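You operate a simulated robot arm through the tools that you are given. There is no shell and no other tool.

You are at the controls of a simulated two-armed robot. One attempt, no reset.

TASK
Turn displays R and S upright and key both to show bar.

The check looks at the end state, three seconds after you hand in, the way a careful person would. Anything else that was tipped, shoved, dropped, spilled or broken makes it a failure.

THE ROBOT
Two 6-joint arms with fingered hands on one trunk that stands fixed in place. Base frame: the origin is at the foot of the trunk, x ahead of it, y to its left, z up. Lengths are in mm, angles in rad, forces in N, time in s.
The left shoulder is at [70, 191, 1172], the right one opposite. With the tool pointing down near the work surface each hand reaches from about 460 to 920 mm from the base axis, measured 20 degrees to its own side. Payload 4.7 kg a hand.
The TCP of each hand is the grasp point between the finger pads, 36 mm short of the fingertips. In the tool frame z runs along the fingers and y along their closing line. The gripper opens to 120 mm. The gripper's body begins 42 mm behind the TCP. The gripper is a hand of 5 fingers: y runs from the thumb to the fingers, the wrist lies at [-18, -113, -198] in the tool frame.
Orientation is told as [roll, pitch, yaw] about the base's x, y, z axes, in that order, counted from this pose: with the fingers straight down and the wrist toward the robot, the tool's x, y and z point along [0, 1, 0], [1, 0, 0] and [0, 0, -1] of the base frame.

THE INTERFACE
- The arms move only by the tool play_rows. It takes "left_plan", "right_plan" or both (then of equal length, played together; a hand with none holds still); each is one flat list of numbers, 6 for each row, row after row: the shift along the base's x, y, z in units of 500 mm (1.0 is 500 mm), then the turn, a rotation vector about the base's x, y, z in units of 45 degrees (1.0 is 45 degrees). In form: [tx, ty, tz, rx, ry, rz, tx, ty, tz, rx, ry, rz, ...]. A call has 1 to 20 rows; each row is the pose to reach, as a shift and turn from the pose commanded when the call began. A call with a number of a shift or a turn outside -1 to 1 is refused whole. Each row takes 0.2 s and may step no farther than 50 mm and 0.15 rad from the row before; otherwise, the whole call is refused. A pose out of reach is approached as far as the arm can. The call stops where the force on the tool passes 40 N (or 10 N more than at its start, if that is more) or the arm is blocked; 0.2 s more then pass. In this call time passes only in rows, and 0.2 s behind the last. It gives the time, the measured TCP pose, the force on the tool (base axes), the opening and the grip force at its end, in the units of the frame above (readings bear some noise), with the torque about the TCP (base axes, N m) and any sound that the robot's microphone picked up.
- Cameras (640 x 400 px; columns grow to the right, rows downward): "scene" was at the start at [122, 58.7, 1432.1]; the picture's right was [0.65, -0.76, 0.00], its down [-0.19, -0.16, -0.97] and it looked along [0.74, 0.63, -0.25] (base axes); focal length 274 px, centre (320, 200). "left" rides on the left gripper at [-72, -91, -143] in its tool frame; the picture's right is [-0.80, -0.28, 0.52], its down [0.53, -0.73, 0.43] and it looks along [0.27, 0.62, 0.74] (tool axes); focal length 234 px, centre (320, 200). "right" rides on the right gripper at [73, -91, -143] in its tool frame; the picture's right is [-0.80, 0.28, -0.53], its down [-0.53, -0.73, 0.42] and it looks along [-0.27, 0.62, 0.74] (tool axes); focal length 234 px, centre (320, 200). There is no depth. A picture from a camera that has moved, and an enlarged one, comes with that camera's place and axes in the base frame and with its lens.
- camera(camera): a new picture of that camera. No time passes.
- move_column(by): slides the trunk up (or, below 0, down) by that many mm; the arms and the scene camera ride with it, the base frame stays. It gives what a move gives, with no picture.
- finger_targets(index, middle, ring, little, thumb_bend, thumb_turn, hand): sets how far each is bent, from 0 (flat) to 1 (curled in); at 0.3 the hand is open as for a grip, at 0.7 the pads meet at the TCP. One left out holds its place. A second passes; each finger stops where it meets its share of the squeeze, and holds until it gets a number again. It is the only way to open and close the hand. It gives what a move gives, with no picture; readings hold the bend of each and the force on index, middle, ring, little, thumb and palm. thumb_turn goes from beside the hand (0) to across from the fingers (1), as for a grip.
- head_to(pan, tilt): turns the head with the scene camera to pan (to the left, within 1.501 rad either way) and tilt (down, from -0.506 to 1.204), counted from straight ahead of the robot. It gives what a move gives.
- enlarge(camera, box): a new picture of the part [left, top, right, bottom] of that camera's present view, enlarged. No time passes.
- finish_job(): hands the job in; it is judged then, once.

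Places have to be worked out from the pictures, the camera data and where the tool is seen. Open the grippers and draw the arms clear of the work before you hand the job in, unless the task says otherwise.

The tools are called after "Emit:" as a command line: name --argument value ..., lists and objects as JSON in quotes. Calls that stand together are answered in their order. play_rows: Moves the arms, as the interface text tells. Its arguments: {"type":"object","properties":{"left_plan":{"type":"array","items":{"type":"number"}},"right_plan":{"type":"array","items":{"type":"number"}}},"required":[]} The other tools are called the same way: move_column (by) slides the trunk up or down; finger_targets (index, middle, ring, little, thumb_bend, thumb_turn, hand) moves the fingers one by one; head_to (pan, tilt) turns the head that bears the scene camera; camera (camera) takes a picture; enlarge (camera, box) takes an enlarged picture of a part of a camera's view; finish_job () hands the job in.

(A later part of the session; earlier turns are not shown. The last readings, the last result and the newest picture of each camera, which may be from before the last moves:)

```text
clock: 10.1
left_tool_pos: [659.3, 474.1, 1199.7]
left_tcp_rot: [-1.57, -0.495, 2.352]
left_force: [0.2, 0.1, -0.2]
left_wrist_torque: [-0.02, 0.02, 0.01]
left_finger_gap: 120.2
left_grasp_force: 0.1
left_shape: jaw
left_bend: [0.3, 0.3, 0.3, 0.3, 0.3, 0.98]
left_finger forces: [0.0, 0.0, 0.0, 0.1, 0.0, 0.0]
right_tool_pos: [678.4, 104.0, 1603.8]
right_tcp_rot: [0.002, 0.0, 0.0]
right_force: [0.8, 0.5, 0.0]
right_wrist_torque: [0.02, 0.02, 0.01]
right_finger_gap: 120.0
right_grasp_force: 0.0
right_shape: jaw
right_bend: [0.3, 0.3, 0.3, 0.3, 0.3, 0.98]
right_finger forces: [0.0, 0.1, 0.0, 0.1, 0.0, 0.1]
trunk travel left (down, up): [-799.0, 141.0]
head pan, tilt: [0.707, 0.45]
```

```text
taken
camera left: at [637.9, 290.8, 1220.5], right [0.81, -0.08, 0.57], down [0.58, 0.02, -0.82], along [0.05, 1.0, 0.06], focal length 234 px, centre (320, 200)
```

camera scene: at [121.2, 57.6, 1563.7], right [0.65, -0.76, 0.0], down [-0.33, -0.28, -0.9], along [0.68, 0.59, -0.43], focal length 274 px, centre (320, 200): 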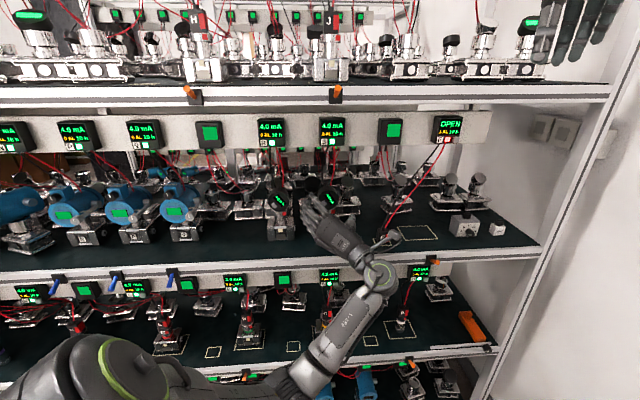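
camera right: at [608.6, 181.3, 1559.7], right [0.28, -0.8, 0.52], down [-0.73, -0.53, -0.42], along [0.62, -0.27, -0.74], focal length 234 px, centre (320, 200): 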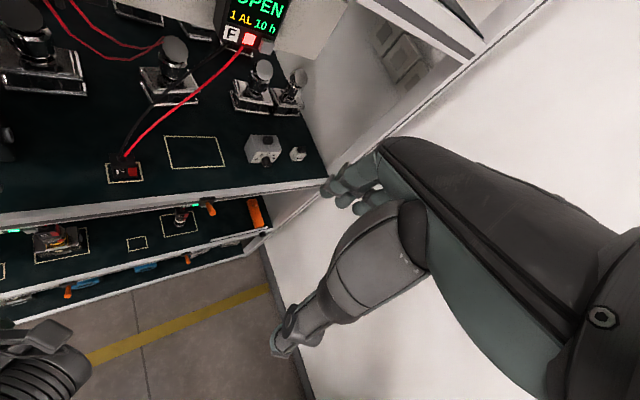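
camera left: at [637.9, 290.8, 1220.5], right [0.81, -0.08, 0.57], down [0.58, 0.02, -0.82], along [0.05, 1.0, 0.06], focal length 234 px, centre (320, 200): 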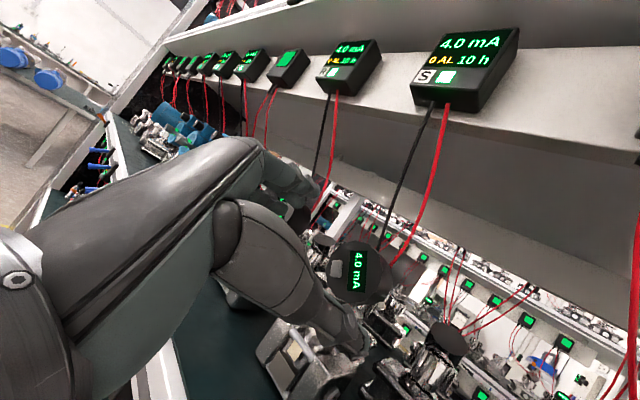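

Now a precise re-measure of S from both cameras at this standoff.

Emit:
enlarge --camera "scene" --box '[300, 175, 360, 215]'

Emit:
enlarge --camera "left" --box '[310, 225, 410, 315]'

Emit:
enlarge --camera "scene" --box '[270, 170, 420, 270]'

```text
10.00 times, centred on (330, 195) of scene
camera zoom: at [121.2, 57.6, 1563.7], right [0.65, -0.76, 0.0], down [-0.33, -0.28, -0.9], along [0.68, 0.59, -0.43], focal length 2744 px, centre (220, 250)
```

zoom: 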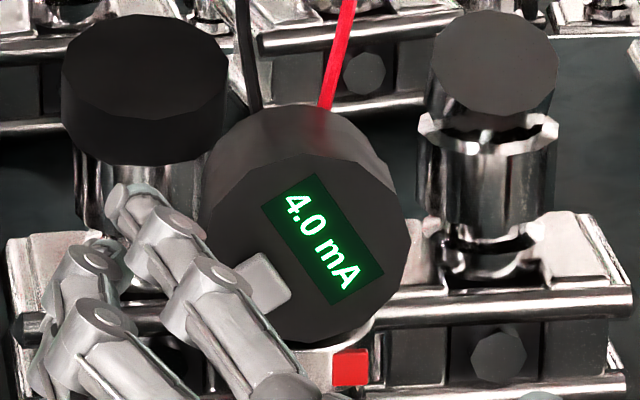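

```text
4.44 times, centred on (360, 270) of left
camera zoom: at [637.9, 290.8, 1220.5], right [0.81, -0.08, 0.57], down [0.58, 0.02, -0.82], along [0.05, 1.0, 0.06], focal length 1041 px, centre (142, -111)
```

zoom: 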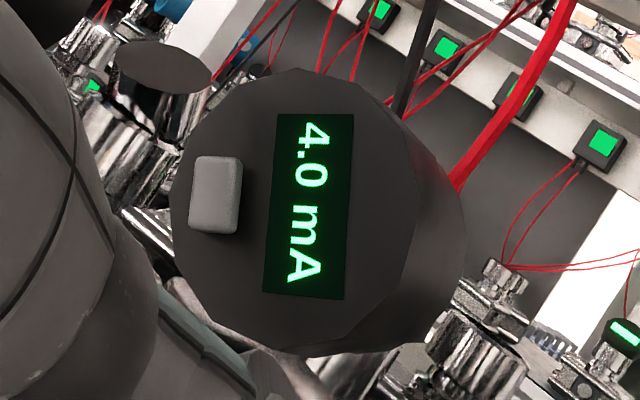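

```text
4.00 times, centred on (345, 220) of scene
camera zoom: at [121.2, 57.6, 1563.7], right [0.65, -0.76, 0.0], down [-0.33, -0.28, -0.9], along [0.68, 0.59, -0.43], focal length 1098 px, centre (220, 120)
```

zoom: 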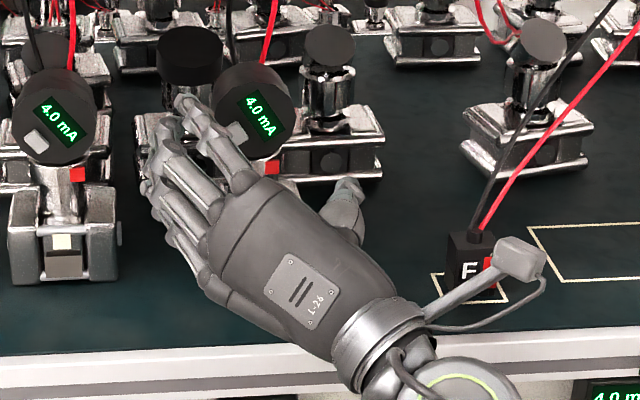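

Combining views, S's face centre is about [725, 540, 1193] with its axis along [0.707, 0.707, 0]. The plan is to ratchet the turn in two ~29° bites so the fingers clear neck, base and cables; first I'll advance until the fingertips are level with the face and check alignment.

Emit:
play_rows --left_plan '[0.0365, 0.0347, -0.0027, 0, 0, 0, 0.073, 0.0694, -0.0054, 0, 0, 0]'

Emit:
camera --camera "left"

Emit:
enlarge --camera "scene" --box '[280, 165, 380, 235]'

Emit:
enlarge --camera "left" --box '[230, 140, 430, 340]'

```text
clock: 10.7
left_tool_pos: [697.2, 509.3, 1196.6]
left_tcp_rot: [-1.569, -0.496, 2.351]
left_force: [0.6, -0.5, -0.6]
left_wrist_torque: [-0.01, 0.03, 0.0]
left_finger_gap: 119.9
left_grasp_force: 0.1
left_shape: jaw
left_bend: [0.3, 0.3, 0.3, 0.3, 0.3, 0.98]
left_finger forces: [0.0, 0.1, 0.0, 0.0, 0.1, 0.0]
right_tool_pos: [680.2, 105.3, 1604.4]
right_tcp_rot: [-0.001, 0.002, -0.002]
right_force: [0.5, -1.3, 0.3]
right_wrist_torque: [-0.05, 0.03, -0.02]
right_finger_gap: 119.9
right_grasp_force: 0.1
right_shape: jaw
right_bend: [0.3, 0.3, 0.3, 0.3, 0.3, 0.98]
right_finger forces: [0.0, 0.0, 0.0, 0.0, 0.0, 0.1]
trunk travel left (down, up): [-799.0, 141.0]
head pan, tilt: [0.707, 0.45]
```

```text
taken
camera left: at [674.8, 326.1, 1217.6], right [0.82, -0.08, 0.57], down [0.58, 0.02, -0.82], along [0.05, 1.0, 0.06], focal length 234 px, centre (320, 200)
```

left: 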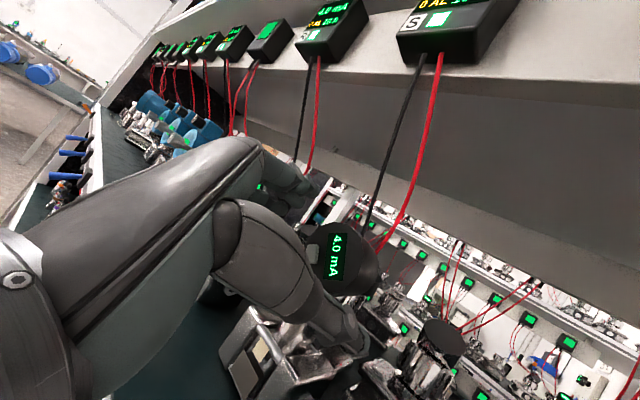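

```text
5.71 times, centred on (330, 200) of scene
camera zoom: at [121.9, 58.5, 1563.5], right [0.65, -0.76, 0.0], down [-0.33, -0.28, -0.9], along [0.68, 0.58, -0.44], focal length 1568 px, centre (263, 200)
```

zoom: 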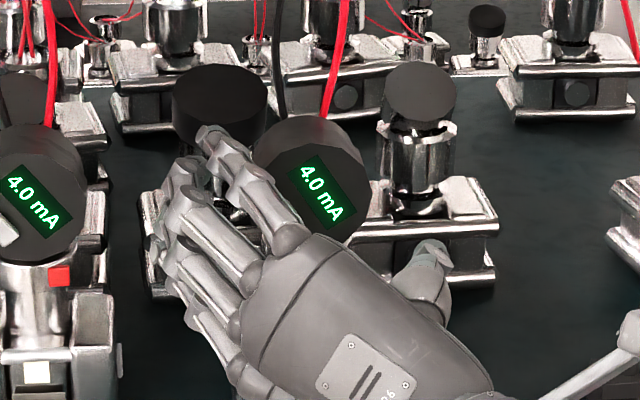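

```text
2.00 times, centred on (330, 240) of left
camera zoom: at [674.8, 326.1, 1217.6], right [0.82, -0.08, 0.57], down [0.58, 0.02, -0.82], along [0.05, 1.0, 0.06], focal length 468 px, centre (300, 120)
```

zoom: 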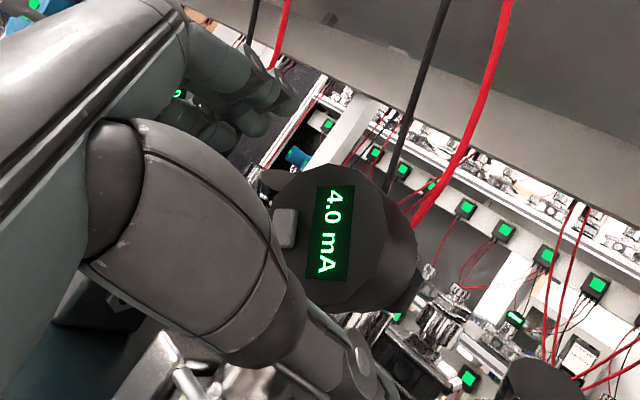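

Alignment looks right: disc lies between the index/middle row on the left and the thumb on the right. I'll advance the last 48 mm so the pads straddle the rim.

Emit:
play_rows --left_plan '[0.0226, 0.0226, 0, 0, 0, 0, 0.0452, 0.0452, 0, 0, 0, 0, 0.0678, 0.0678, 0, 0, 0, 0]'

Emit:
camera --camera "left"

Emit:
enlarge --camera "scene" --box '[280, 165, 380, 235]'

Emit:
enlarge --camera "left" --box '[230, 140, 430, 340]'

```text
clock: 11.5
left_tool_pos: [730.3, 542.8, 1197.8]
left_tcp_rot: [-1.572, -0.496, 2.352]
left_force: [0.3, 0.5, -0.5]
left_wrist_torque: [-0.03, -0.02, 0.0]
left_finger_gap: 120.2
left_grasp_force: 0.1
left_shape: jaw
left_bend: [0.3, 0.3, 0.3, 0.3, 0.3, 0.98]
left_finger forces: [0.0, 0.0, 0.0, 0.0, 0.0, 0.0]
right_tool_pos: [679.0, 103.6, 1604.8]
right_tcp_rot: [-0.001, -0.001, -0.001]
right_force: [-0.5, 0.2, -0.5]
right_wrist_torque: [-0.02, 0.0, 0.02]
right_finger_gap: 119.8
right_grasp_force: 0.1
right_shape: jaw
right_bend: [0.3, 0.3, 0.3, 0.3, 0.3, 0.98]
right_finger forces: [0.0, 0.0, 0.0, 0.0, 0.0, 0.0]
trunk travel left (down, up): [-799.0, 141.0]
head pan, tilt: [0.707, 0.45]
```

```text
taken
camera left: at [708.5, 360.1, 1218.3], right [0.81, -0.08, 0.57], down [0.58, 0.02, -0.82], along [0.05, 1.0, 0.06], focal length 234 px, centre (320, 200)
```

left: 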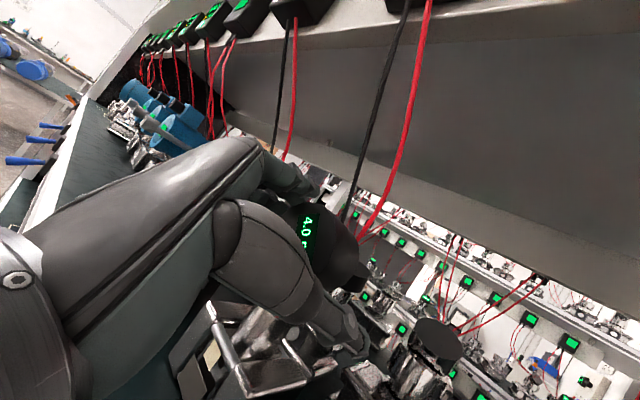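

```text
5.71 times, centred on (330, 200) of scene
camera zoom: at [120.9, 57.5, 1563.7], right [0.65, -0.76, 0.0], down [-0.33, -0.28, -0.9], along [0.68, 0.58, -0.44], focal length 1568 px, centre (263, 200)
```

zoom: 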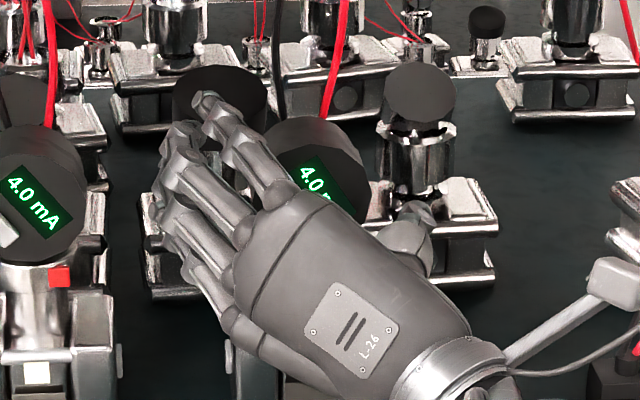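

```text
2.00 times, centred on (330, 240) of left
camera zoom: at [708.5, 360.1, 1218.3], right [0.81, -0.08, 0.57], down [0.58, 0.02, -0.82], along [0.05, 1.0, 0.06], focal length 468 px, centre (300, 120)
```

zoom: 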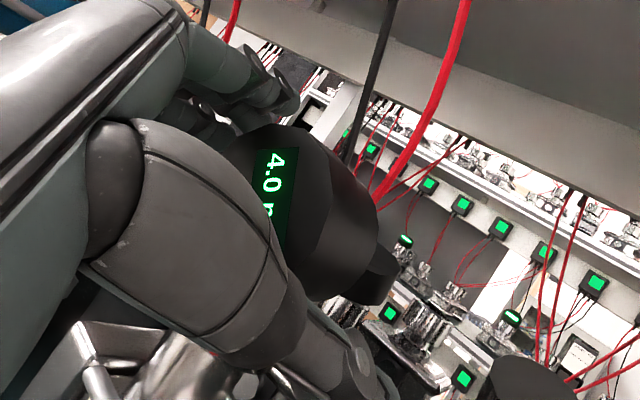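

No contact yet and the disc sits between thumb and index/middle. I'll close thumb, index and middle part-way first, leaving ring and little open.

Emit:
finger_targets --hand "left" --index 0.43 --middle 0.43 --thumb_bend 0.43

Emit:
camera --camera "left"

Emit:
enlarge --camera "left" --box '[230, 140, 430, 340]'

Emit:
enlarge --camera "scene" --box '[280, 165, 380, 235]'

```text
clock: 12.5
left_tool_pos: [730.0, 544.7, 1197.0]
left_tcp_rot: [-1.571, -0.497, 2.351]
left_force: [-0.7, -0.3, 0.1]
left_wrist_torque: [0.01, 0.03, 0.0]
left_finger_gap: 84.6
left_grasp_force: 0.1
left_shape: fingers
left_bend: [0.43, 0.43, 0.3, 0.3, 0.43, 0.98]
left_finger forces: [0.1, 0.0, 0.0, 0.0, 0.0, 0.0]
right_tool_pos: [678.4, 104.4, 1603.7]
right_tcp_rot: [0.001, 0.0, 0.001]
right_force: [0.2, -0.3, 1.3]
right_wrist_torque: [0.01, 0.0, -0.04]
right_finger_gap: 119.9
right_grasp_force: 0.0
right_shape: jaw
right_bend: [0.3, 0.3, 0.3, 0.3, 0.3, 0.98]
right_finger forces: [0.0, 0.1, 0.0, 0.0, 0.0, 0.1]
trunk travel left (down, up): [-799.0, 141.0]
head pan, tilt: [0.707, 0.45]
```

```text
taken
camera left: at [708.4, 360.1, 1218.1], right [0.81, -0.08, 0.57], down [0.58, 0.02, -0.82], along [0.05, 1.0, 0.06], focal length 234 px, centre (320, 200)
```

left: 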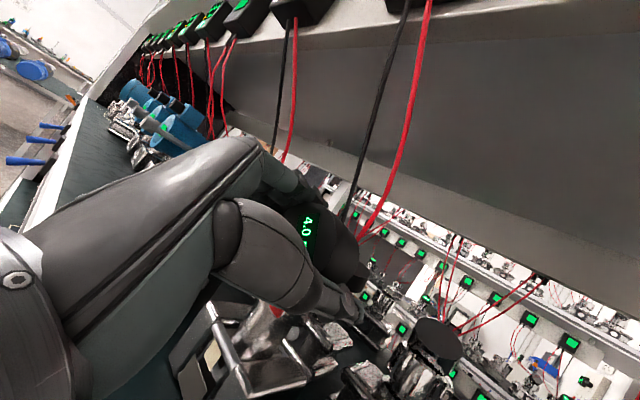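

```text
2.00 times, centred on (330, 240) of left
camera zoom: at [708.4, 360.1, 1218.1], right [0.81, -0.08, 0.57], down [0.58, 0.02, -0.82], along [0.05, 1.0, 0.06], focal length 468 px, centre (300, 120)
```

zoom: 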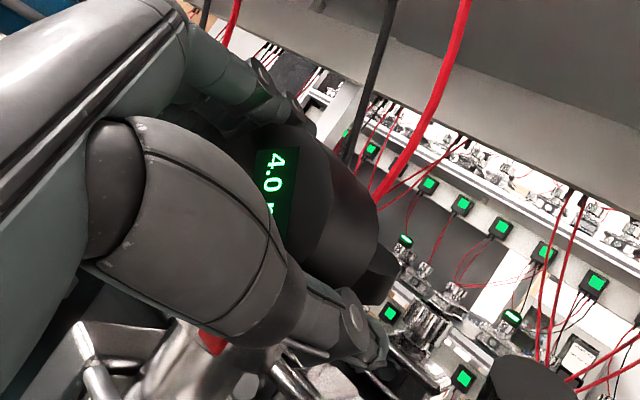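

```text
5.71 times, centred on (330, 200) of scene
camera zoom: at [121.1, 57.6, 1563.7], right [0.65, -0.76, 0.0], down [-0.33, -0.28, -0.9], along [0.68, 0.58, -0.44], focal length 1568 px, centre (263, 200)
```

zoom: 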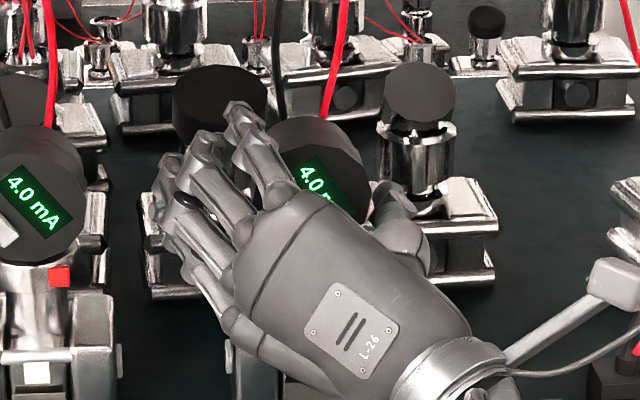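

Gap is 84.6 mm with no contact. Closing a bit more, watching finger forces.

Emit:
finger_targets --hand "left" --index 0.475 --middle 0.475 --thumb_bend 0.475

Emit:
enlarge --camera "left" --box '[230, 140, 430, 340]'

Emit:
enlarge --camera "scene" --box '[300, 170, 360, 210]'

```text
clock: 13.5
left_tool_pos: [729.9, 543.9, 1196.7]
left_tcp_rot: [-1.571, -0.497, 2.35]
left_force: [0.7, -0.1, 0.1]
left_wrist_torque: [-0.01, -0.01, -0.01]
left_finger_gap: 72.1
left_grasp_force: 0.1
left_shape: fingers
left_bend: [0.47, 0.47, 0.3, 0.3, 0.47, 0.98]
left_finger forces: [0.1, 0.0, 0.1, 0.1, 0.1, 0.1]
right_tool_pos: [678.6, 105.2, 1602.8]
right_tcp_rot: [0.001, -0.001, 0.0]
right_force: [0.2, 0.1, -0.1]
right_wrist_torque: [0.01, 0.01, -0.01]
right_finger_gap: 119.9
right_grasp_force: 0.0
right_shape: jaw
right_bend: [0.3, 0.3, 0.3, 0.3, 0.3, 0.98]
right_finger forces: [0.0, 0.0, 0.0, 0.0, 0.0, 0.0]
trunk travel left (down, up): [-799.0, 141.0]
head pan, tilt: [0.707, 0.45]
```

```text
2.00 times, centred on (330, 240) of left
camera zoom: at [708.4, 360.0, 1218.1], right [0.81, -0.08, 0.57], down [0.58, 0.02, -0.82], along [0.05, 1.0, 0.06], focal length 468 px, centre (300, 120)
```

zoom: 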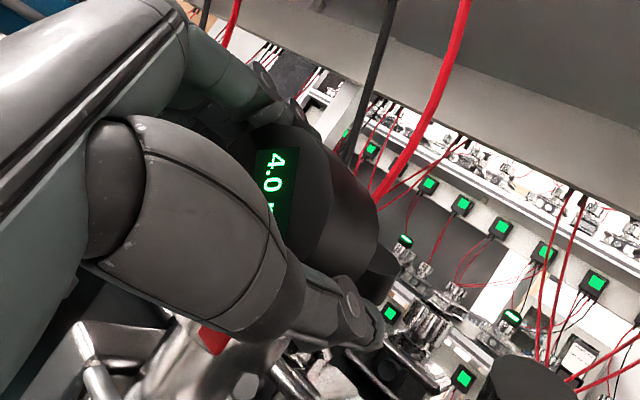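

```text
10.00 times, centred on (330, 190) of scene
camera zoom: at [121.0, 57.6, 1563.7], right [0.65, -0.76, 0.0], down [-0.33, -0.28, -0.9], along [0.68, 0.58, -0.44], focal length 2744 px, centre (220, 300)
```

zoom: 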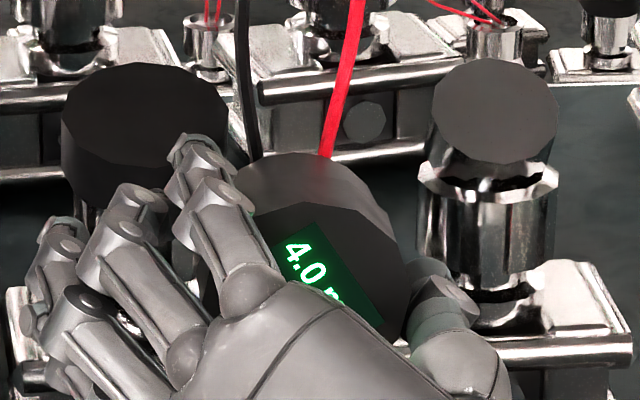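

Still clear of contact; gap 72 mm. Closing a little more.

Emit:
finger_targets --hand "left" --index 0.495 --middle 0.495 --thumb_bend 0.495

Emit:
enlarge --camera "left" --box '[230, 140, 430, 340]'

Emit:
enlarge --camera "scene" --box '[300, 170, 360, 210]'

```text
clock: 14.5
left_tool_pos: [730.3, 543.6, 1197.0]
left_tcp_rot: [-1.568, -0.495, 2.352]
left_force: [-0.3, 0.2, -0.9]
left_wrist_torque: [0.01, -0.01, 0.02]
left_finger_gap: 66.7
left_grasp_force: 0.1
left_shape: fingers
left_bend: [0.49, 0.49, 0.3, 0.3, 0.49, 0.98]
left_finger forces: [0.0, 0.1, 0.0, 0.0, 0.2, 0.0]
right_tool_pos: [680.0, 104.7, 1604.1]
right_tcp_rot: [0.0, 0.0, 0.0]
right_force: [-0.1, 0.4, -0.1]
right_wrist_torque: [0.0, 0.02, 0.01]
right_finger_gap: 119.9
right_grasp_force: 0.1
right_shape: jaw
right_bend: [0.3, 0.3, 0.3, 0.3, 0.3, 0.98]
right_finger forces: [0.0, 0.1, 0.1, 0.0, 0.0, 0.1]
trunk travel left (down, up): [-799.0, 141.0]
head pan, tilt: [0.707, 0.45]
```

```text
2.00 times, centred on (330, 240) of left
camera zoom: at [708.5, 360.0, 1218.1], right [0.81, -0.08, 0.57], down [0.58, 0.02, -0.82], along [0.05, 1.0, 0.06], focal length 468 px, centre (300, 120)
```

zoom: 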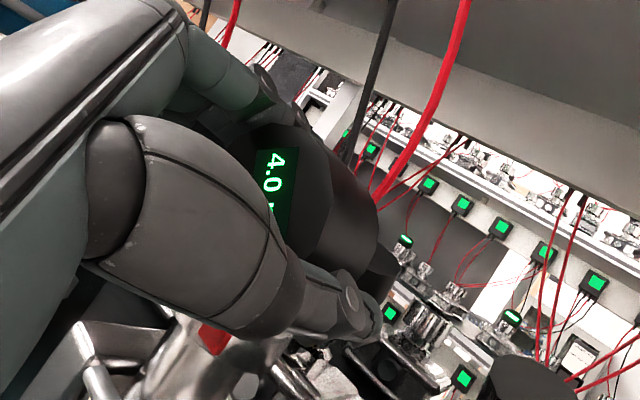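

```text
10.00 times, centred on (330, 190) of scene
camera zoom: at [121.1, 57.6, 1563.7], right [0.65, -0.76, 0.0], down [-0.33, -0.28, -0.9], along [0.68, 0.58, -0.44], focal length 2744 px, centre (220, 300)
```

zoom: 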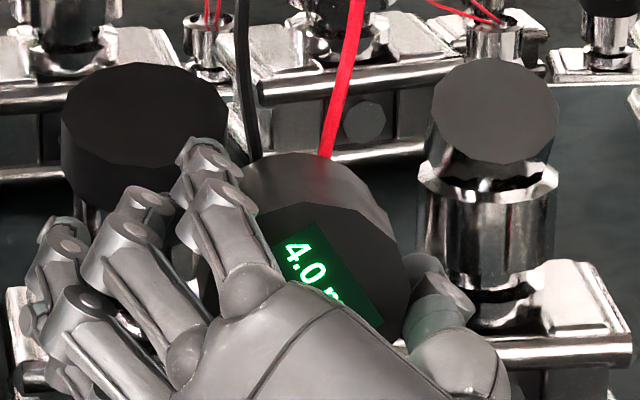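

Gap 66.7 mm, contact is imminent on both sides. Closing in small increments.

Emit:
finger_targets --hand "left" --index 0.505 --middle 0.505 --thumb_bend 0.505

Emit:
finger_targets --hand "left" --index 0.515 --middle 0.515 --thumb_bend 0.515

Emit:
enlarge --camera "scene" --box '[300, 170, 360, 210]'

```text
clock: 15.5
left_tool_pos: [730.6, 542.4, 1196.6]
left_tcp_rot: [-1.568, -0.497, 2.351]
left_force: [0.3, 0.0, 0.7]
left_wrist_torque: [0.01, -0.03, 0.02]
left_finger_gap: 65.2
left_grasp_force: 0.7
left_shape: fingers
left_bend: [0.5, 0.5, 0.3, 0.3, 0.49, 0.98]
left_finger forces: [0.5, 0.0, 0.0, 0.1, 0.8, 0.0]
right_tool_pos: [679.8, 104.6, 1602.9]
right_tcp_rot: [0.0, 0.001, 0.0]
right_force: [0.6, 0.6, -0.5]
right_wrist_torque: [0.02, 0.01, -0.03]
right_finger_gap: 120.1
right_grasp_force: 0.1
right_shape: jaw
right_bend: [0.3, 0.3, 0.3, 0.3, 0.3, 0.98]
right_finger forces: [0.0, 0.1, 0.1, 0.0, 0.0, 0.1]
trunk travel left (down, up): [-799.0, 141.0]
head pan, tilt: [0.707, 0.45]
```

```text
clock: 16.5
left_tool_pos: [729.8, 543.3, 1196.8]
left_tcp_rot: [-1.57, -0.494, 2.351]
left_force: [0.5, -0.1, -0.1]
left_wrist_torque: [0.02, 0.01, 0.02]
left_finger_gap: 63.8
left_grasp_force: 1.1
left_shape: fingers
left_bend: [0.5, 0.51, 0.3, 0.3, 0.5, 0.98]
left_finger forces: [1.0, 0.2, 0.0, 0.0, 1.7, 0.0]
right_tool_pos: [679.9, 105.7, 1603.8]
right_tcp_rot: [0.0, -0.003, -0.001]
right_force: [0.3, -0.4, -0.3]
right_wrist_torque: [-0.01, 0.02, 0.01]
right_finger_gap: 120.0
right_grasp_force: 0.0
right_shape: jaw
right_bend: [0.3, 0.3, 0.3, 0.3, 0.3, 0.98]
right_finger forces: [0.0, 0.0, 0.1, 0.0, 0.0, 0.1]
trunk travel left (down, up): [-799.0, 141.0]
head pan, tilt: [0.707, 0.45]
```

```text
10.00 times, centred on (330, 190) of scene
camera zoom: at [121.1, 57.6, 1563.7], right [0.65, -0.76, 0.0], down [-0.33, -0.28, -0.9], along [0.68, 0.58, -0.44], focal length 2744 px, centre (220, 300)
```

zoom: 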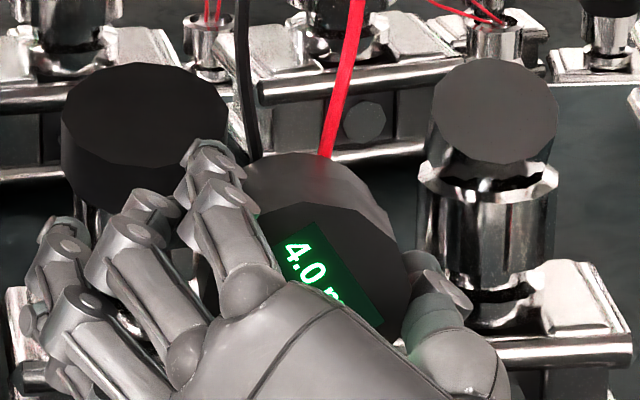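

Balanced contact: index 1.0 N, thumb 1.7 N, gap 63.8 mm. I'll firm up the grip evenly before turning.

Emit:
finger_targets --hand "left" --index 0.54 --middle 0.55 --thumb_bend 0.545

Emit:
enlarge --camera "scene" --box '[300, 170, 360, 210]'

```text
clock: 17.5
left_tool_pos: [730.0, 543.7, 1198.0]
left_tcp_rot: [-1.572, -0.496, 2.352]
left_force: [-1.4, 1.3, -0.2]
left_wrist_torque: [0.05, -0.04, 0.14]
left_finger_gap: 61.0
left_grasp_force: 6.1
left_shape: fingers
left_bend: [0.51, 0.52, 0.3, 0.3, 0.51, 0.97]
left_finger forces: [3.0, 3.0, 0.1, 0.1, 5.3, 0.0]
right_tool_pos: [679.4, 105.1, 1604.0]
right_tcp_rot: [0.0, 0.001, -0.001]
right_force: [0.4, -0.3, -0.1]
right_wrist_torque: [0.0, -0.04, 0.0]
right_finger_gap: 120.0
right_grasp_force: 0.0
right_shape: jaw
right_bend: [0.3, 0.3, 0.3, 0.3, 0.3, 0.98]
right_finger forces: [0.0, 0.0, 0.0, 0.0, 0.1, 0.1]
trunk travel left (down, up): [-799.0, 141.0]
head pan, tilt: [0.707, 0.45]
```

```text
10.00 times, centred on (330, 190) of scene
camera zoom: at [120.8, 57.8, 1563.7], right [0.65, -0.76, 0.0], down [-0.33, -0.28, -0.9], along [0.68, 0.58, -0.44], focal length 2744 px, centre (220, 300)
```

zoom: 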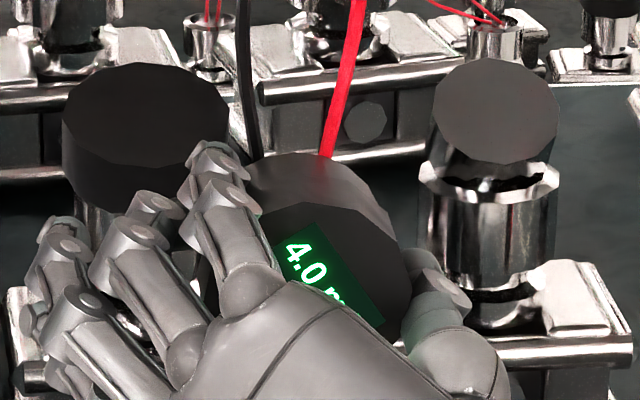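

Grip is 6 N and balanced, device unmoved. I'll make a first small turn of 10° counter-clockwise about the head's axis and look.

Emit:
play_rows --left_plan '[-0.0005, 0.0005, 0.0003, -0.0786, -0.0786, 0, -0.0009, 0.0009, 0.0006, -0.157, -0.157, 0]'

Emit:
enlarge --camera "scene" --box '[300, 170, 360, 210]'

Emit:
enlarge --camera "left" --box '[230, 140, 430, 340]'

```text
clock: 18.1
left_tool_pos: [730.0, 543.1, 1197.7]
left_tcp_rot: [-1.575, -0.322, 2.353]
left_force: [-2.5, 0.8, 1.8]
left_wrist_torque: [0.13, 0.0, 0.12]
left_finger_gap: 60.9
left_grasp_force: 6.2
left_shape: fingers
left_bend: [0.51, 0.52, 0.3, 0.3, 0.51, 0.98]
left_finger forces: [3.4, 3.4, 0.1, 0.1, 4.5, 0.0]
right_tool_pos: [679.4, 104.3, 1604.4]
right_tcp_rot: [0.002, 0.0, 0.001]
right_force: [-0.5, -0.7, 0.1]
right_wrist_torque: [0.01, 0.02, -0.01]
right_finger_gap: 119.9
right_grasp_force: 0.1
right_shape: jaw
right_bend: [0.3, 0.3, 0.3, 0.3, 0.3, 0.98]
right_finger forces: [0.0, 0.0, 0.0, 0.0, 0.1, 0.0]
trunk travel left (down, up): [-799.0, 141.0]
head pan, tilt: [0.707, 0.45]
```

```text
10.00 times, centred on (330, 190) of scene
camera zoom: at [120.4, 57.8, 1563.7], right [0.65, -0.76, 0.0], down [-0.33, -0.28, -0.9], along [0.68, 0.58, -0.44], focal length 2744 px, centre (220, 300)
```

zoom: 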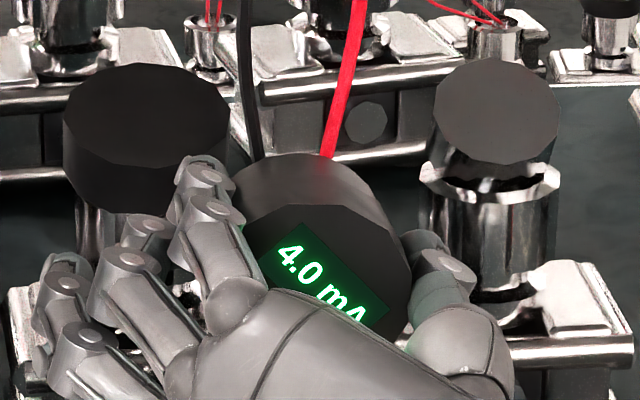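

```text
2.00 times, centred on (330, 240) of left
camera zoom: at [704.7, 364.1, 1238.4], right [0.74, 0.0, 0.68], down [0.67, -0.07, -0.73], along [0.05, 1.0, -0.06], focal length 468 px, centre (300, 120)
```

zoom: 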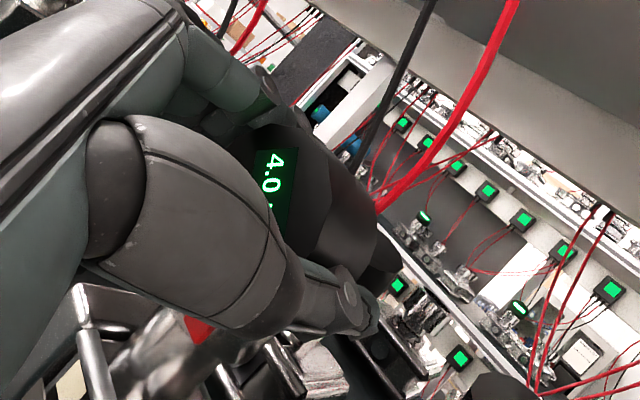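

The head turned with the hand with little torque. I'll continue another 19° in this bite.

Emit:
play_rows --left_plan '[-0.0006, 0.0006, 0.0001, -0.0995, -0.0995, 0, -0.0012, 0.0012, 0.0003, -0.199, -0.199, 0, -0.0018, 0.0018, 0.0004, -0.2985, -0.2985, 0]'

Emit:
enlarge --camera "scene" --box '[290, 170, 380, 230]'

Emit:
camera --camera "left"

```text
clock: 18.9
left_tool_pos: [729.0, 544.4, 1197.8]
left_tcp_rot: [-1.575, 0.013, 2.35]
left_force: [-2.5, 3.2, 1.6]
left_wrist_torque: [0.13, 0.02, 0.18]
left_finger_gap: 61.0
left_grasp_force: 5.6
left_shape: fingers
left_bend: [0.51, 0.52, 0.3, 0.3, 0.51, 0.97]
left_finger forces: [4.4, 3.3, 0.1, 0.0, 4.0, 0.0]
right_tool_pos: [678.6, 105.9, 1604.1]
right_tcp_rot: [0.002, -0.001, 0.001]
right_force: [0.0, 0.2, -0.5]
right_wrist_torque: [-0.01, 0.01, 0.01]
right_finger_gap: 119.8
right_grasp_force: 0.1
right_shape: jaw
right_bend: [0.3, 0.3, 0.3, 0.3, 0.3, 0.98]
right_finger forces: [0.0, 0.1, 0.1, 0.0, 0.0, 0.0]
trunk travel left (down, up): [-799.0, 141.0]
head pan, tilt: [0.707, 0.45]
```

```text
6.67 times, centred on (335, 200) of scene
camera zoom: at [120.3, 58.1, 1563.7], right [0.65, -0.76, 0.0], down [-0.33, -0.28, -0.9], along [0.68, 0.58, -0.44], focal length 1829 px, centre (220, 200)
```

zoom: 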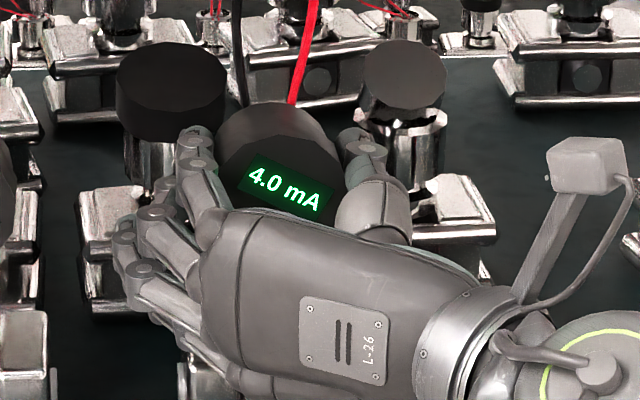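

```text
taken
camera left: at [690.2, 378.2, 1271.6], right [0.56, 0.18, 0.81], down [0.82, -0.22, -0.52], along [0.09, 0.96, -0.27], focal length 234 px, centre (320, 200)
```

left: 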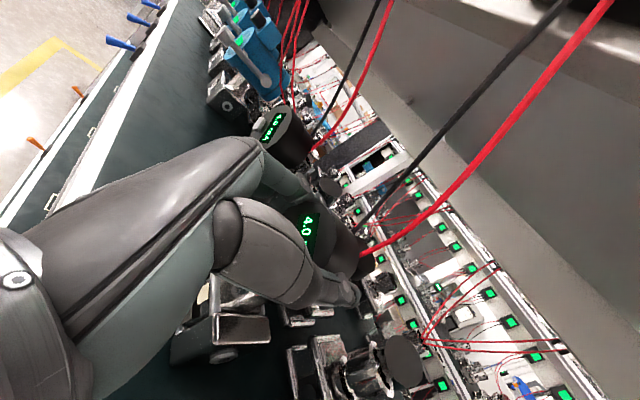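

Text is now about 28° clockwise, as expected. I'll release, roll the hand back 29°, and take the second bite.

Emit:
finger_targets --hand "left" --index 0.43 --middle 0.43 --thumb_bend 0.43

Emit:
enlarge --camera "scene" --box '[290, 170, 380, 230]'

```text
clock: 19.9
left_tool_pos: [729.1, 544.0, 1197.2]
left_tcp_rot: [-1.575, 0.012, 2.351]
left_force: [0.1, -0.5, 0.1]
left_wrist_torque: [0.0, 0.02, 0.03]
left_finger_gap: 83.9
left_grasp_force: 0.1
left_shape: fingers
left_bend: [0.43, 0.43, 0.3, 0.3, 0.43, 0.98]
left_finger forces: [0.0, 0.0, 0.0, 0.0, 0.1, 0.0]
right_tool_pos: [678.4, 103.5, 1603.7]
right_tcp_rot: [0.001, 0.001, 0.001]
right_force: [-0.3, 0.5, -0.1]
right_wrist_torque: [0.02, 0.02, 0.02]
right_finger_gap: 119.7
right_grasp_force: 0.1
right_shape: jaw
right_bend: [0.3, 0.3, 0.3, 0.3, 0.3, 0.98]
right_finger forces: [0.0, 0.0, 0.0, 0.1, 0.0, 0.0]
trunk travel left (down, up): [-799.0, 141.0]
head pan, tilt: [0.707, 0.45]
```

```text
6.67 times, centred on (335, 200) of scene
camera zoom: at [121.2, 57.6, 1563.7], right [0.65, -0.76, 0.0], down [-0.33, -0.28, -0.9], along [0.68, 0.58, -0.44], focal length 1829 px, centre (220, 200)
```

zoom: 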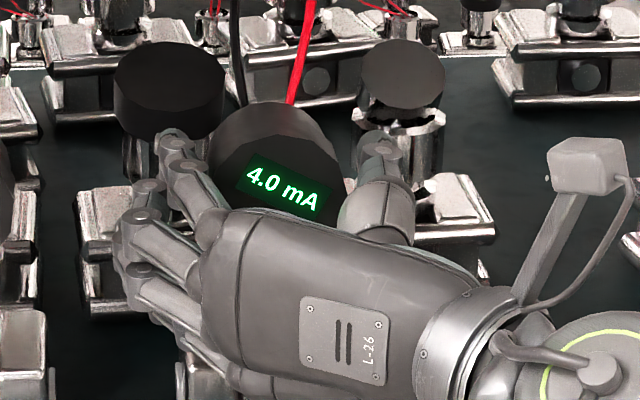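

The head stays where it was left. Rolling the hand back 29° clockwise with the fingers open.

Emit:
play_rows --left_plan '[0.0007, -0.0007, -0.0003, 0.1139, 0.1139, 0, 0.0014, -0.0014, -0.0005, 0.2279, 0.2279, 0, 0.002, -0.002, -0.0008, 0.3418, 0.3418, 0, 0.0027, -0.0027, -0.001, 0.4557, 0.4557, 0]'

Emit:
finger_targets --hand "left" --index 0.495 --middle 0.5 --thumb_bend 0.495

Emit:
enlarge --camera "scene" --box '[300, 170, 360, 210]'

```text
clock: 20.9
left_tool_pos: [731.0, 542.0, 1198.0]
left_tcp_rot: [-1.571, -0.499, 2.348]
left_force: [0.4, -0.4, -0.7]
left_wrist_torque: [0.02, -0.04, -0.01]
left_finger_gap: 83.6
left_grasp_force: 0.1
left_shape: fingers
left_bend: [0.43, 0.43, 0.3, 0.3, 0.43, 0.98]
left_finger forces: [0.0, 0.0, 0.0, 0.1, 0.1, 0.0]
right_tool_pos: [679.8, 106.0, 1603.1]
right_tcp_rot: [0.0, 0.001, 0.001]
right_force: [0.3, -0.4, 0.3]
right_wrist_torque: [-0.02, -0.04, 0.0]
right_finger_gap: 120.1
right_grasp_force: 0.1
right_shape: jaw
right_bend: [0.3, 0.3, 0.3, 0.3, 0.3, 0.98]
right_finger forces: [0.1, 0.0, 0.0, 0.1, 0.0, 0.1]
trunk travel left (down, up): [-799.0, 141.0]
head pan, tilt: [0.707, 0.45]
```

```text
clock: 21.9
left_tool_pos: [731.7, 541.8, 1197.7]
left_tcp_rot: [-1.573, -0.494, 2.351]
left_force: [-0.2, 0.1, 0.1]
left_wrist_torque: [0.0, -0.01, 0.02]
left_finger_gap: 67.0
left_grasp_force: 0.0
left_shape: fingers
left_bend: [0.49, 0.5, 0.3, 0.3, 0.49, 0.98]
left_finger forces: [0.1, 0.1, 0.0, 0.0, 0.0, 0.0]
right_tool_pos: [678.8, 105.3, 1603.5]
right_tcp_rot: [-0.001, 0.001, 0.0]
right_force: [-0.2, -0.1, 0.2]
right_wrist_torque: [0.01, 0.01, -0.02]
right_finger_gap: 120.0
right_grasp_force: 0.0
right_shape: jaw
right_bend: [0.3, 0.3, 0.3, 0.3, 0.3, 0.98]
right_finger forces: [0.1, 0.0, 0.0, 0.0, 0.0, 0.0]
trunk travel left (down, up): [-799.0, 141.0]
head pan, tilt: [0.707, 0.45]
```

```text
10.00 times, centred on (330, 190) of scene
camera zoom: at [120.9, 57.7, 1563.7], right [0.65, -0.76, 0.0], down [-0.33, -0.28, -0.9], along [0.68, 0.58, -0.44], focal length 2744 px, centre (220, 300)
```

zoom: 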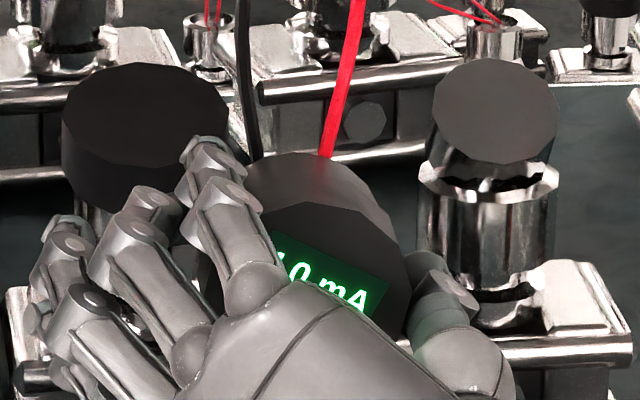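

Head text is now ~28° or a bit less clockwise; gripping again in small steps.

Emit:
finger_targets --hand "left" --index 0.515 --middle 0.52 --thumb_bend 0.515

Emit:
finger_targets --hand "left" --index 0.54 --middle 0.55 --thumb_bend 0.545

Emit:
enlarge --camera "scene" --box '[320, 190, 345, 205]'

```text
clock: 22.9
left_tool_pos: [730.9, 542.1, 1197.1]
left_tcp_rot: [-1.573, -0.496, 2.351]
left_force: [-1.4, 1.0, 1.2]
left_wrist_torque: [-0.01, 0.01, 0.03]
left_finger_gap: 62.9
left_grasp_force: 1.5
left_shape: fingers
left_bend: [0.5, 0.51, 0.3, 0.3, 0.5, 0.97]
left_finger forces: [1.3, 1.4, 0.0, 0.0, 1.0, 0.0]
right_tool_pos: [678.6, 104.8, 1603.5]
right_tcp_rot: [0.0, 0.0, -0.002]
right_force: [0.0, 0.1, 0.1]
right_wrist_torque: [0.01, 0.0, -0.01]
right_finger_gap: 119.7
right_grasp_force: 0.0
right_shape: jaw
right_bend: [0.3, 0.3, 0.3, 0.3, 0.3, 0.98]
right_finger forces: [0.0, 0.0, 0.0, 0.0, 0.0, 0.0]
trunk travel left (down, up): [-799.0, 141.0]
head pan, tilt: [0.707, 0.45]
```

```text
clock: 23.9
left_tool_pos: [730.6, 544.0, 1197.6]
left_tcp_rot: [-1.572, -0.495, 2.351]
left_force: [-1.1, 3.1, 1.9]
left_wrist_torque: [0.05, -0.03, 0.12]
left_finger_gap: 60.5
left_grasp_force: 5.6
left_shape: fingers
left_bend: [0.51, 0.52, 0.3, 0.3, 0.51, 0.97]
left_finger forces: [3.5, 3.6, 0.0, 0.1, 4.2, 0.0]
right_tool_pos: [678.9, 105.0, 1604.3]
right_tcp_rot: [0.0, -0.001, 0.0]
right_force: [0.0, 0.5, 0.4]
right_wrist_torque: [0.03, -0.01, 0.01]
right_finger_gap: 119.7
right_grasp_force: 0.1
right_shape: jaw
right_bend: [0.3, 0.3, 0.3, 0.3, 0.3, 0.98]
right_finger forces: [0.1, 0.0, 0.0, 0.0, 0.0, 0.1]
trunk travel left (down, up): [-799.0, 141.0]
head pan, tilt: [0.707, 0.45]
```

```text
16.00 times, centred on (332, 198) of scene
camera zoom: at [120.4, 58.0, 1563.7], right [0.65, -0.76, 0.0], down [-0.33, -0.28, -0.9], along [0.68, 0.58, -0.44], focal length 4390 px, centre (120, 240)
```

zoom: 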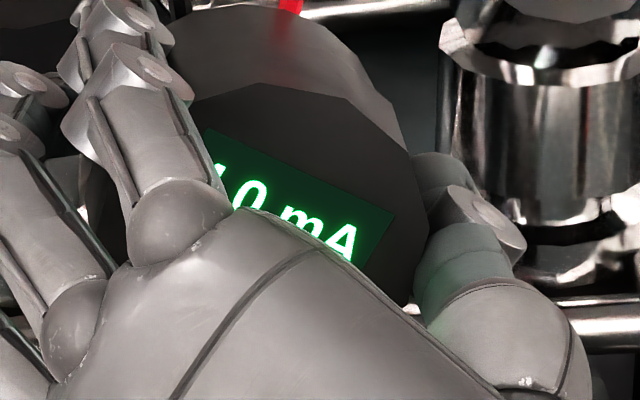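

Window edge measures 28° clockwise. Turning the remaining 28° counter-clockwise.

Emit:
play_rows --left_plan '[-0.0007, 0.0007, 0.0003, -0.11, -0.11, 0, -0.0014, 0.0014, 0.0005, -0.22, -0.22, 0, -0.002, 0.002, 0.0008, -0.33, -0.33, 0, -0.0027, 0.0027, 0.001, -0.44, -0.44, 0]'

Emit:
enlarge --camera "scene" --box '[300, 170, 360, 210]'

Emit:
enlarge --camera "scene" --box '[320, 185, 345, 205]'

```text
clock: 24.9
left_tool_pos: [728.8, 543.4, 1199.1]
left_tcp_rot: [-1.574, -0.005, 2.354]
left_force: [-1.2, 3.4, 2.9]
left_wrist_torque: [0.14, 0.01, 0.14]
left_finger_gap: 59.9
left_grasp_force: 5.7
left_shape: fingers
left_bend: [0.51, 0.52, 0.3, 0.3, 0.51, 0.97]
left_finger forces: [4.0, 3.2, 0.0, 0.0, 3.7, 0.0]
right_tool_pos: [678.0, 105.2, 1605.1]
right_tcp_rot: [0.0, 0.0, 0.0]
right_force: [-0.3, 0.3, -0.2]
right_wrist_torque: [0.03, -0.02, -0.02]
right_finger_gap: 119.7
right_grasp_force: 0.0
right_shape: jaw
right_bend: [0.3, 0.3, 0.3, 0.3, 0.3, 0.98]
right_finger forces: [0.0, 0.0, 0.0, 0.0, 0.0, 0.1]
trunk travel left (down, up): [-799.0, 141.0]
head pan, tilt: [0.707, 0.45]
```

```text
10.00 times, centred on (330, 190) of scene
camera zoom: at [120.3, 58.1, 1563.7], right [0.65, -0.76, 0.0], down [-0.33, -0.28, -0.9], along [0.68, 0.58, -0.44], focal length 2744 px, centre (220, 300)
```

zoom: 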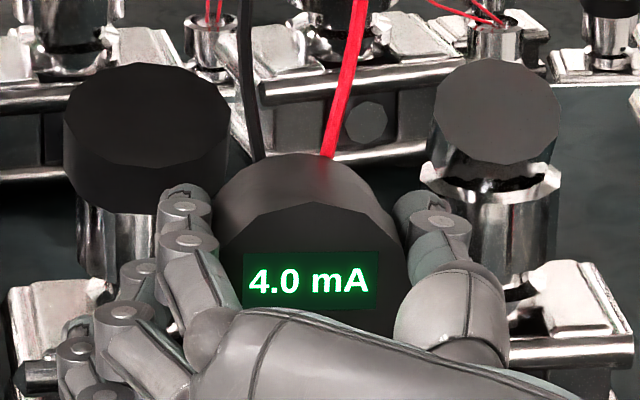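

```text
16.00 times, centred on (332, 195) of scene
camera zoom: at [120.3, 58.1, 1563.7], right [0.65, -0.76, 0.0], down [-0.33, -0.28, -0.9], along [0.68, 0.58, -0.44], focal length 4390 px, centre (120, 280)
```

zoom: 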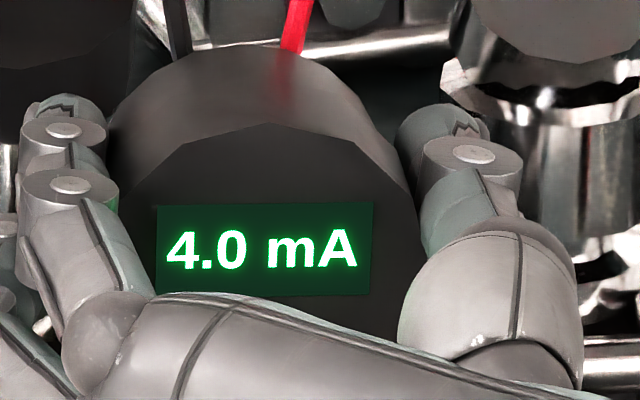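

The window edge is now level to within a degree. Releasing and backing straight out 100 mm.

Emit:
finger_targets --hand "left" --index 0.4 --middle 0.4 --thumb_bend 0.4

Emit:
play_rows --left_plan '[-0.035, -0.035, 0, 0, 0, 0, -0.07, -0.07, 0, 0, 0, 0, -0.105, -0.105, 0, 0, 0, 0, -0.14, -0.14, 0, 0, 0, 0]'

Emit:
camera --camera "left"

Emit:
enlarge --camera "scene" --box '[270, 165, 390, 245]'

```text
clock: 25.9
left_tool_pos: [730.0, 545.0, 1198.2]
left_tcp_rot: [-1.576, -0.008, 2.352]
left_force: [-0.3, 0.7, -0.5]
left_wrist_torque: [0.01, 0.0, 0.0]
left_finger_gap: 92.4
left_grasp_force: 0.1
left_shape: fingers
left_bend: [0.4, 0.4, 0.3, 0.3, 0.4, 0.97]
left_finger forces: [0.1, 0.1, 0.0, 0.0, 0.1, 0.1]
right_tool_pos: [679.9, 103.9, 1602.8]
right_tcp_rot: [0.001, 0.001, -0.002]
right_force: [0.0, 0.1, -0.5]
right_wrist_torque: [0.0, 0.01, -0.02]
right_finger_gap: 120.1
right_grasp_force: 0.1
right_shape: jaw
right_bend: [0.3, 0.3, 0.3, 0.3, 0.3, 0.98]
right_finger forces: [0.1, 0.0, 0.0, 0.0, 0.1, 0.0]
trunk travel left (down, up): [-799.0, 141.0]
head pan, tilt: [0.707, 0.45]
```

```text
clock: 26.9
left_tool_pos: [660.6, 471.0, 1199.0]
left_tcp_rot: [-1.576, -0.008, 2.35]
left_force: [0.0, -0.4, 0.1]
left_wrist_torque: [0.0, 0.02, 0.02]
left_finger_gap: 92.7
left_grasp_force: 0.1
left_shape: fingers
left_bend: [0.4, 0.4, 0.3, 0.3, 0.4, 0.97]
left_finger forces: [0.0, 0.1, 0.0, 0.0, 0.1, 0.1]
right_tool_pos: [677.9, 103.1, 1604.4]
right_tcp_rot: [0.001, -0.001, -0.001]
right_force: [-0.1, 0.6, 1.1]
right_wrist_torque: [-0.01, 0.0, 0.01]
right_finger_gap: 119.8
right_grasp_force: 0.0
right_shape: jaw
right_bend: [0.3, 0.3, 0.3, 0.3, 0.3, 0.98]
right_finger forces: [0.0, 0.1, 0.1, 0.1, 0.0, 0.1]
trunk travel left (down, up): [-799.0, 141.0]
head pan, tilt: [0.707, 0.45]
```

```text
taken
camera left: at [622.5, 304.7, 1270.8], right [0.57, 0.16, 0.8], down [0.82, -0.22, -0.54], along [0.09, 0.96, -0.26], focal length 234 px, centre (320, 200)
```

left: 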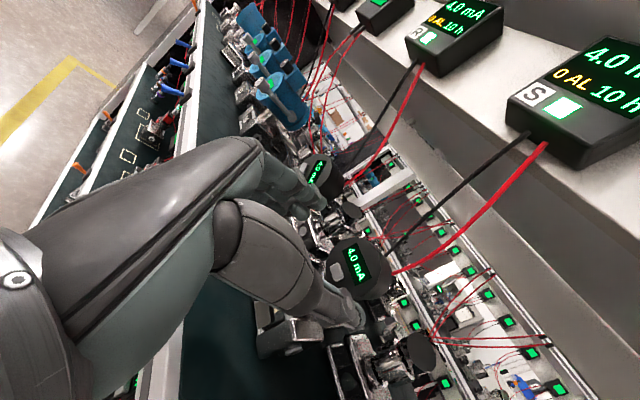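

```text
5.00 times, centred on (330, 205) of scene
camera zoom: at [120.3, 56.6, 1563.8], right [0.65, -0.76, 0.0], down [-0.33, -0.28, -0.9], along [0.68, 0.59, -0.43], focal length 1372 px, centre (270, 175)
```

zoom: 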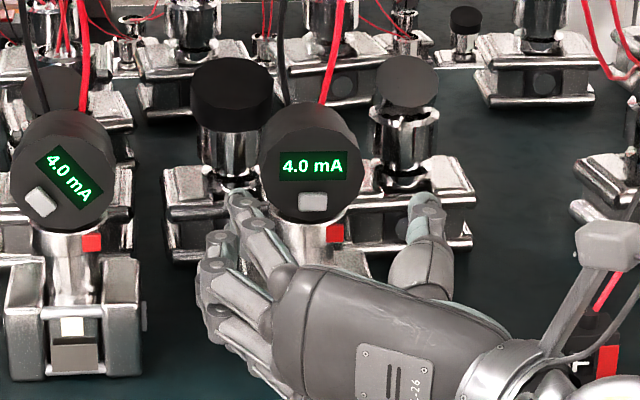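

S is upright and its base hasn't moved. Next I'll turn R the same way; first a precise fix on R relative to S.

Emit:
enlarge --camera "scene" --box '[268, 180, 308, 220]'

Emit:
enlarge --camera "scene" --box '[314, 178, 354, 218]'

Emit:
enlarge --camera "left" --box '[290, 140, 400, 310]'

```text
10.00 times, centred on (288, 200) of scene
camera zoom: at [120.3, 56.6, 1563.8], right [0.65, -0.76, 0.0], down [-0.33, -0.28, -0.9], along [0.68, 0.59, -0.43], focal length 2744 px, centre (640, 200)
```

zoom: 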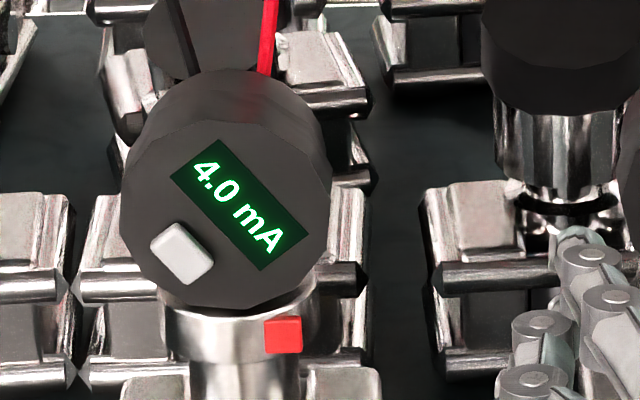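

```text
10.00 times, centred on (334, 198) of scene
camera zoom: at [120.3, 56.6, 1563.8], right [0.65, -0.76, 0.0], down [-0.33, -0.28, -0.9], along [0.68, 0.59, -0.43], focal length 2744 px, centre (180, 220)
```

zoom: 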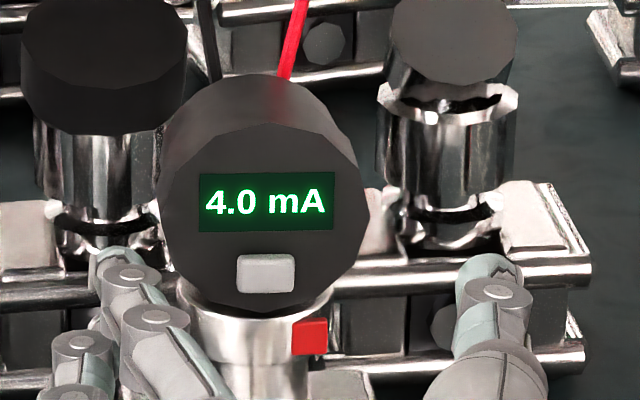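

```text
2.35 times, centred on (345, 225) of left
camera zoom: at [622.5, 304.7, 1270.8], right [0.57, 0.16, 0.8], down [0.82, -0.22, -0.54], along [0.09, 0.96, -0.26], focal length 551 px, centre (261, 141)
```

zoom: 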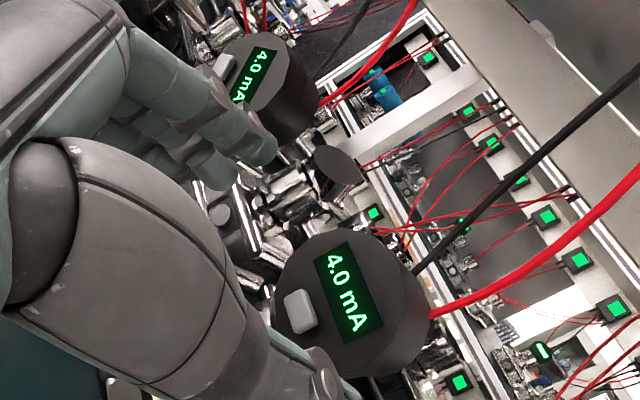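

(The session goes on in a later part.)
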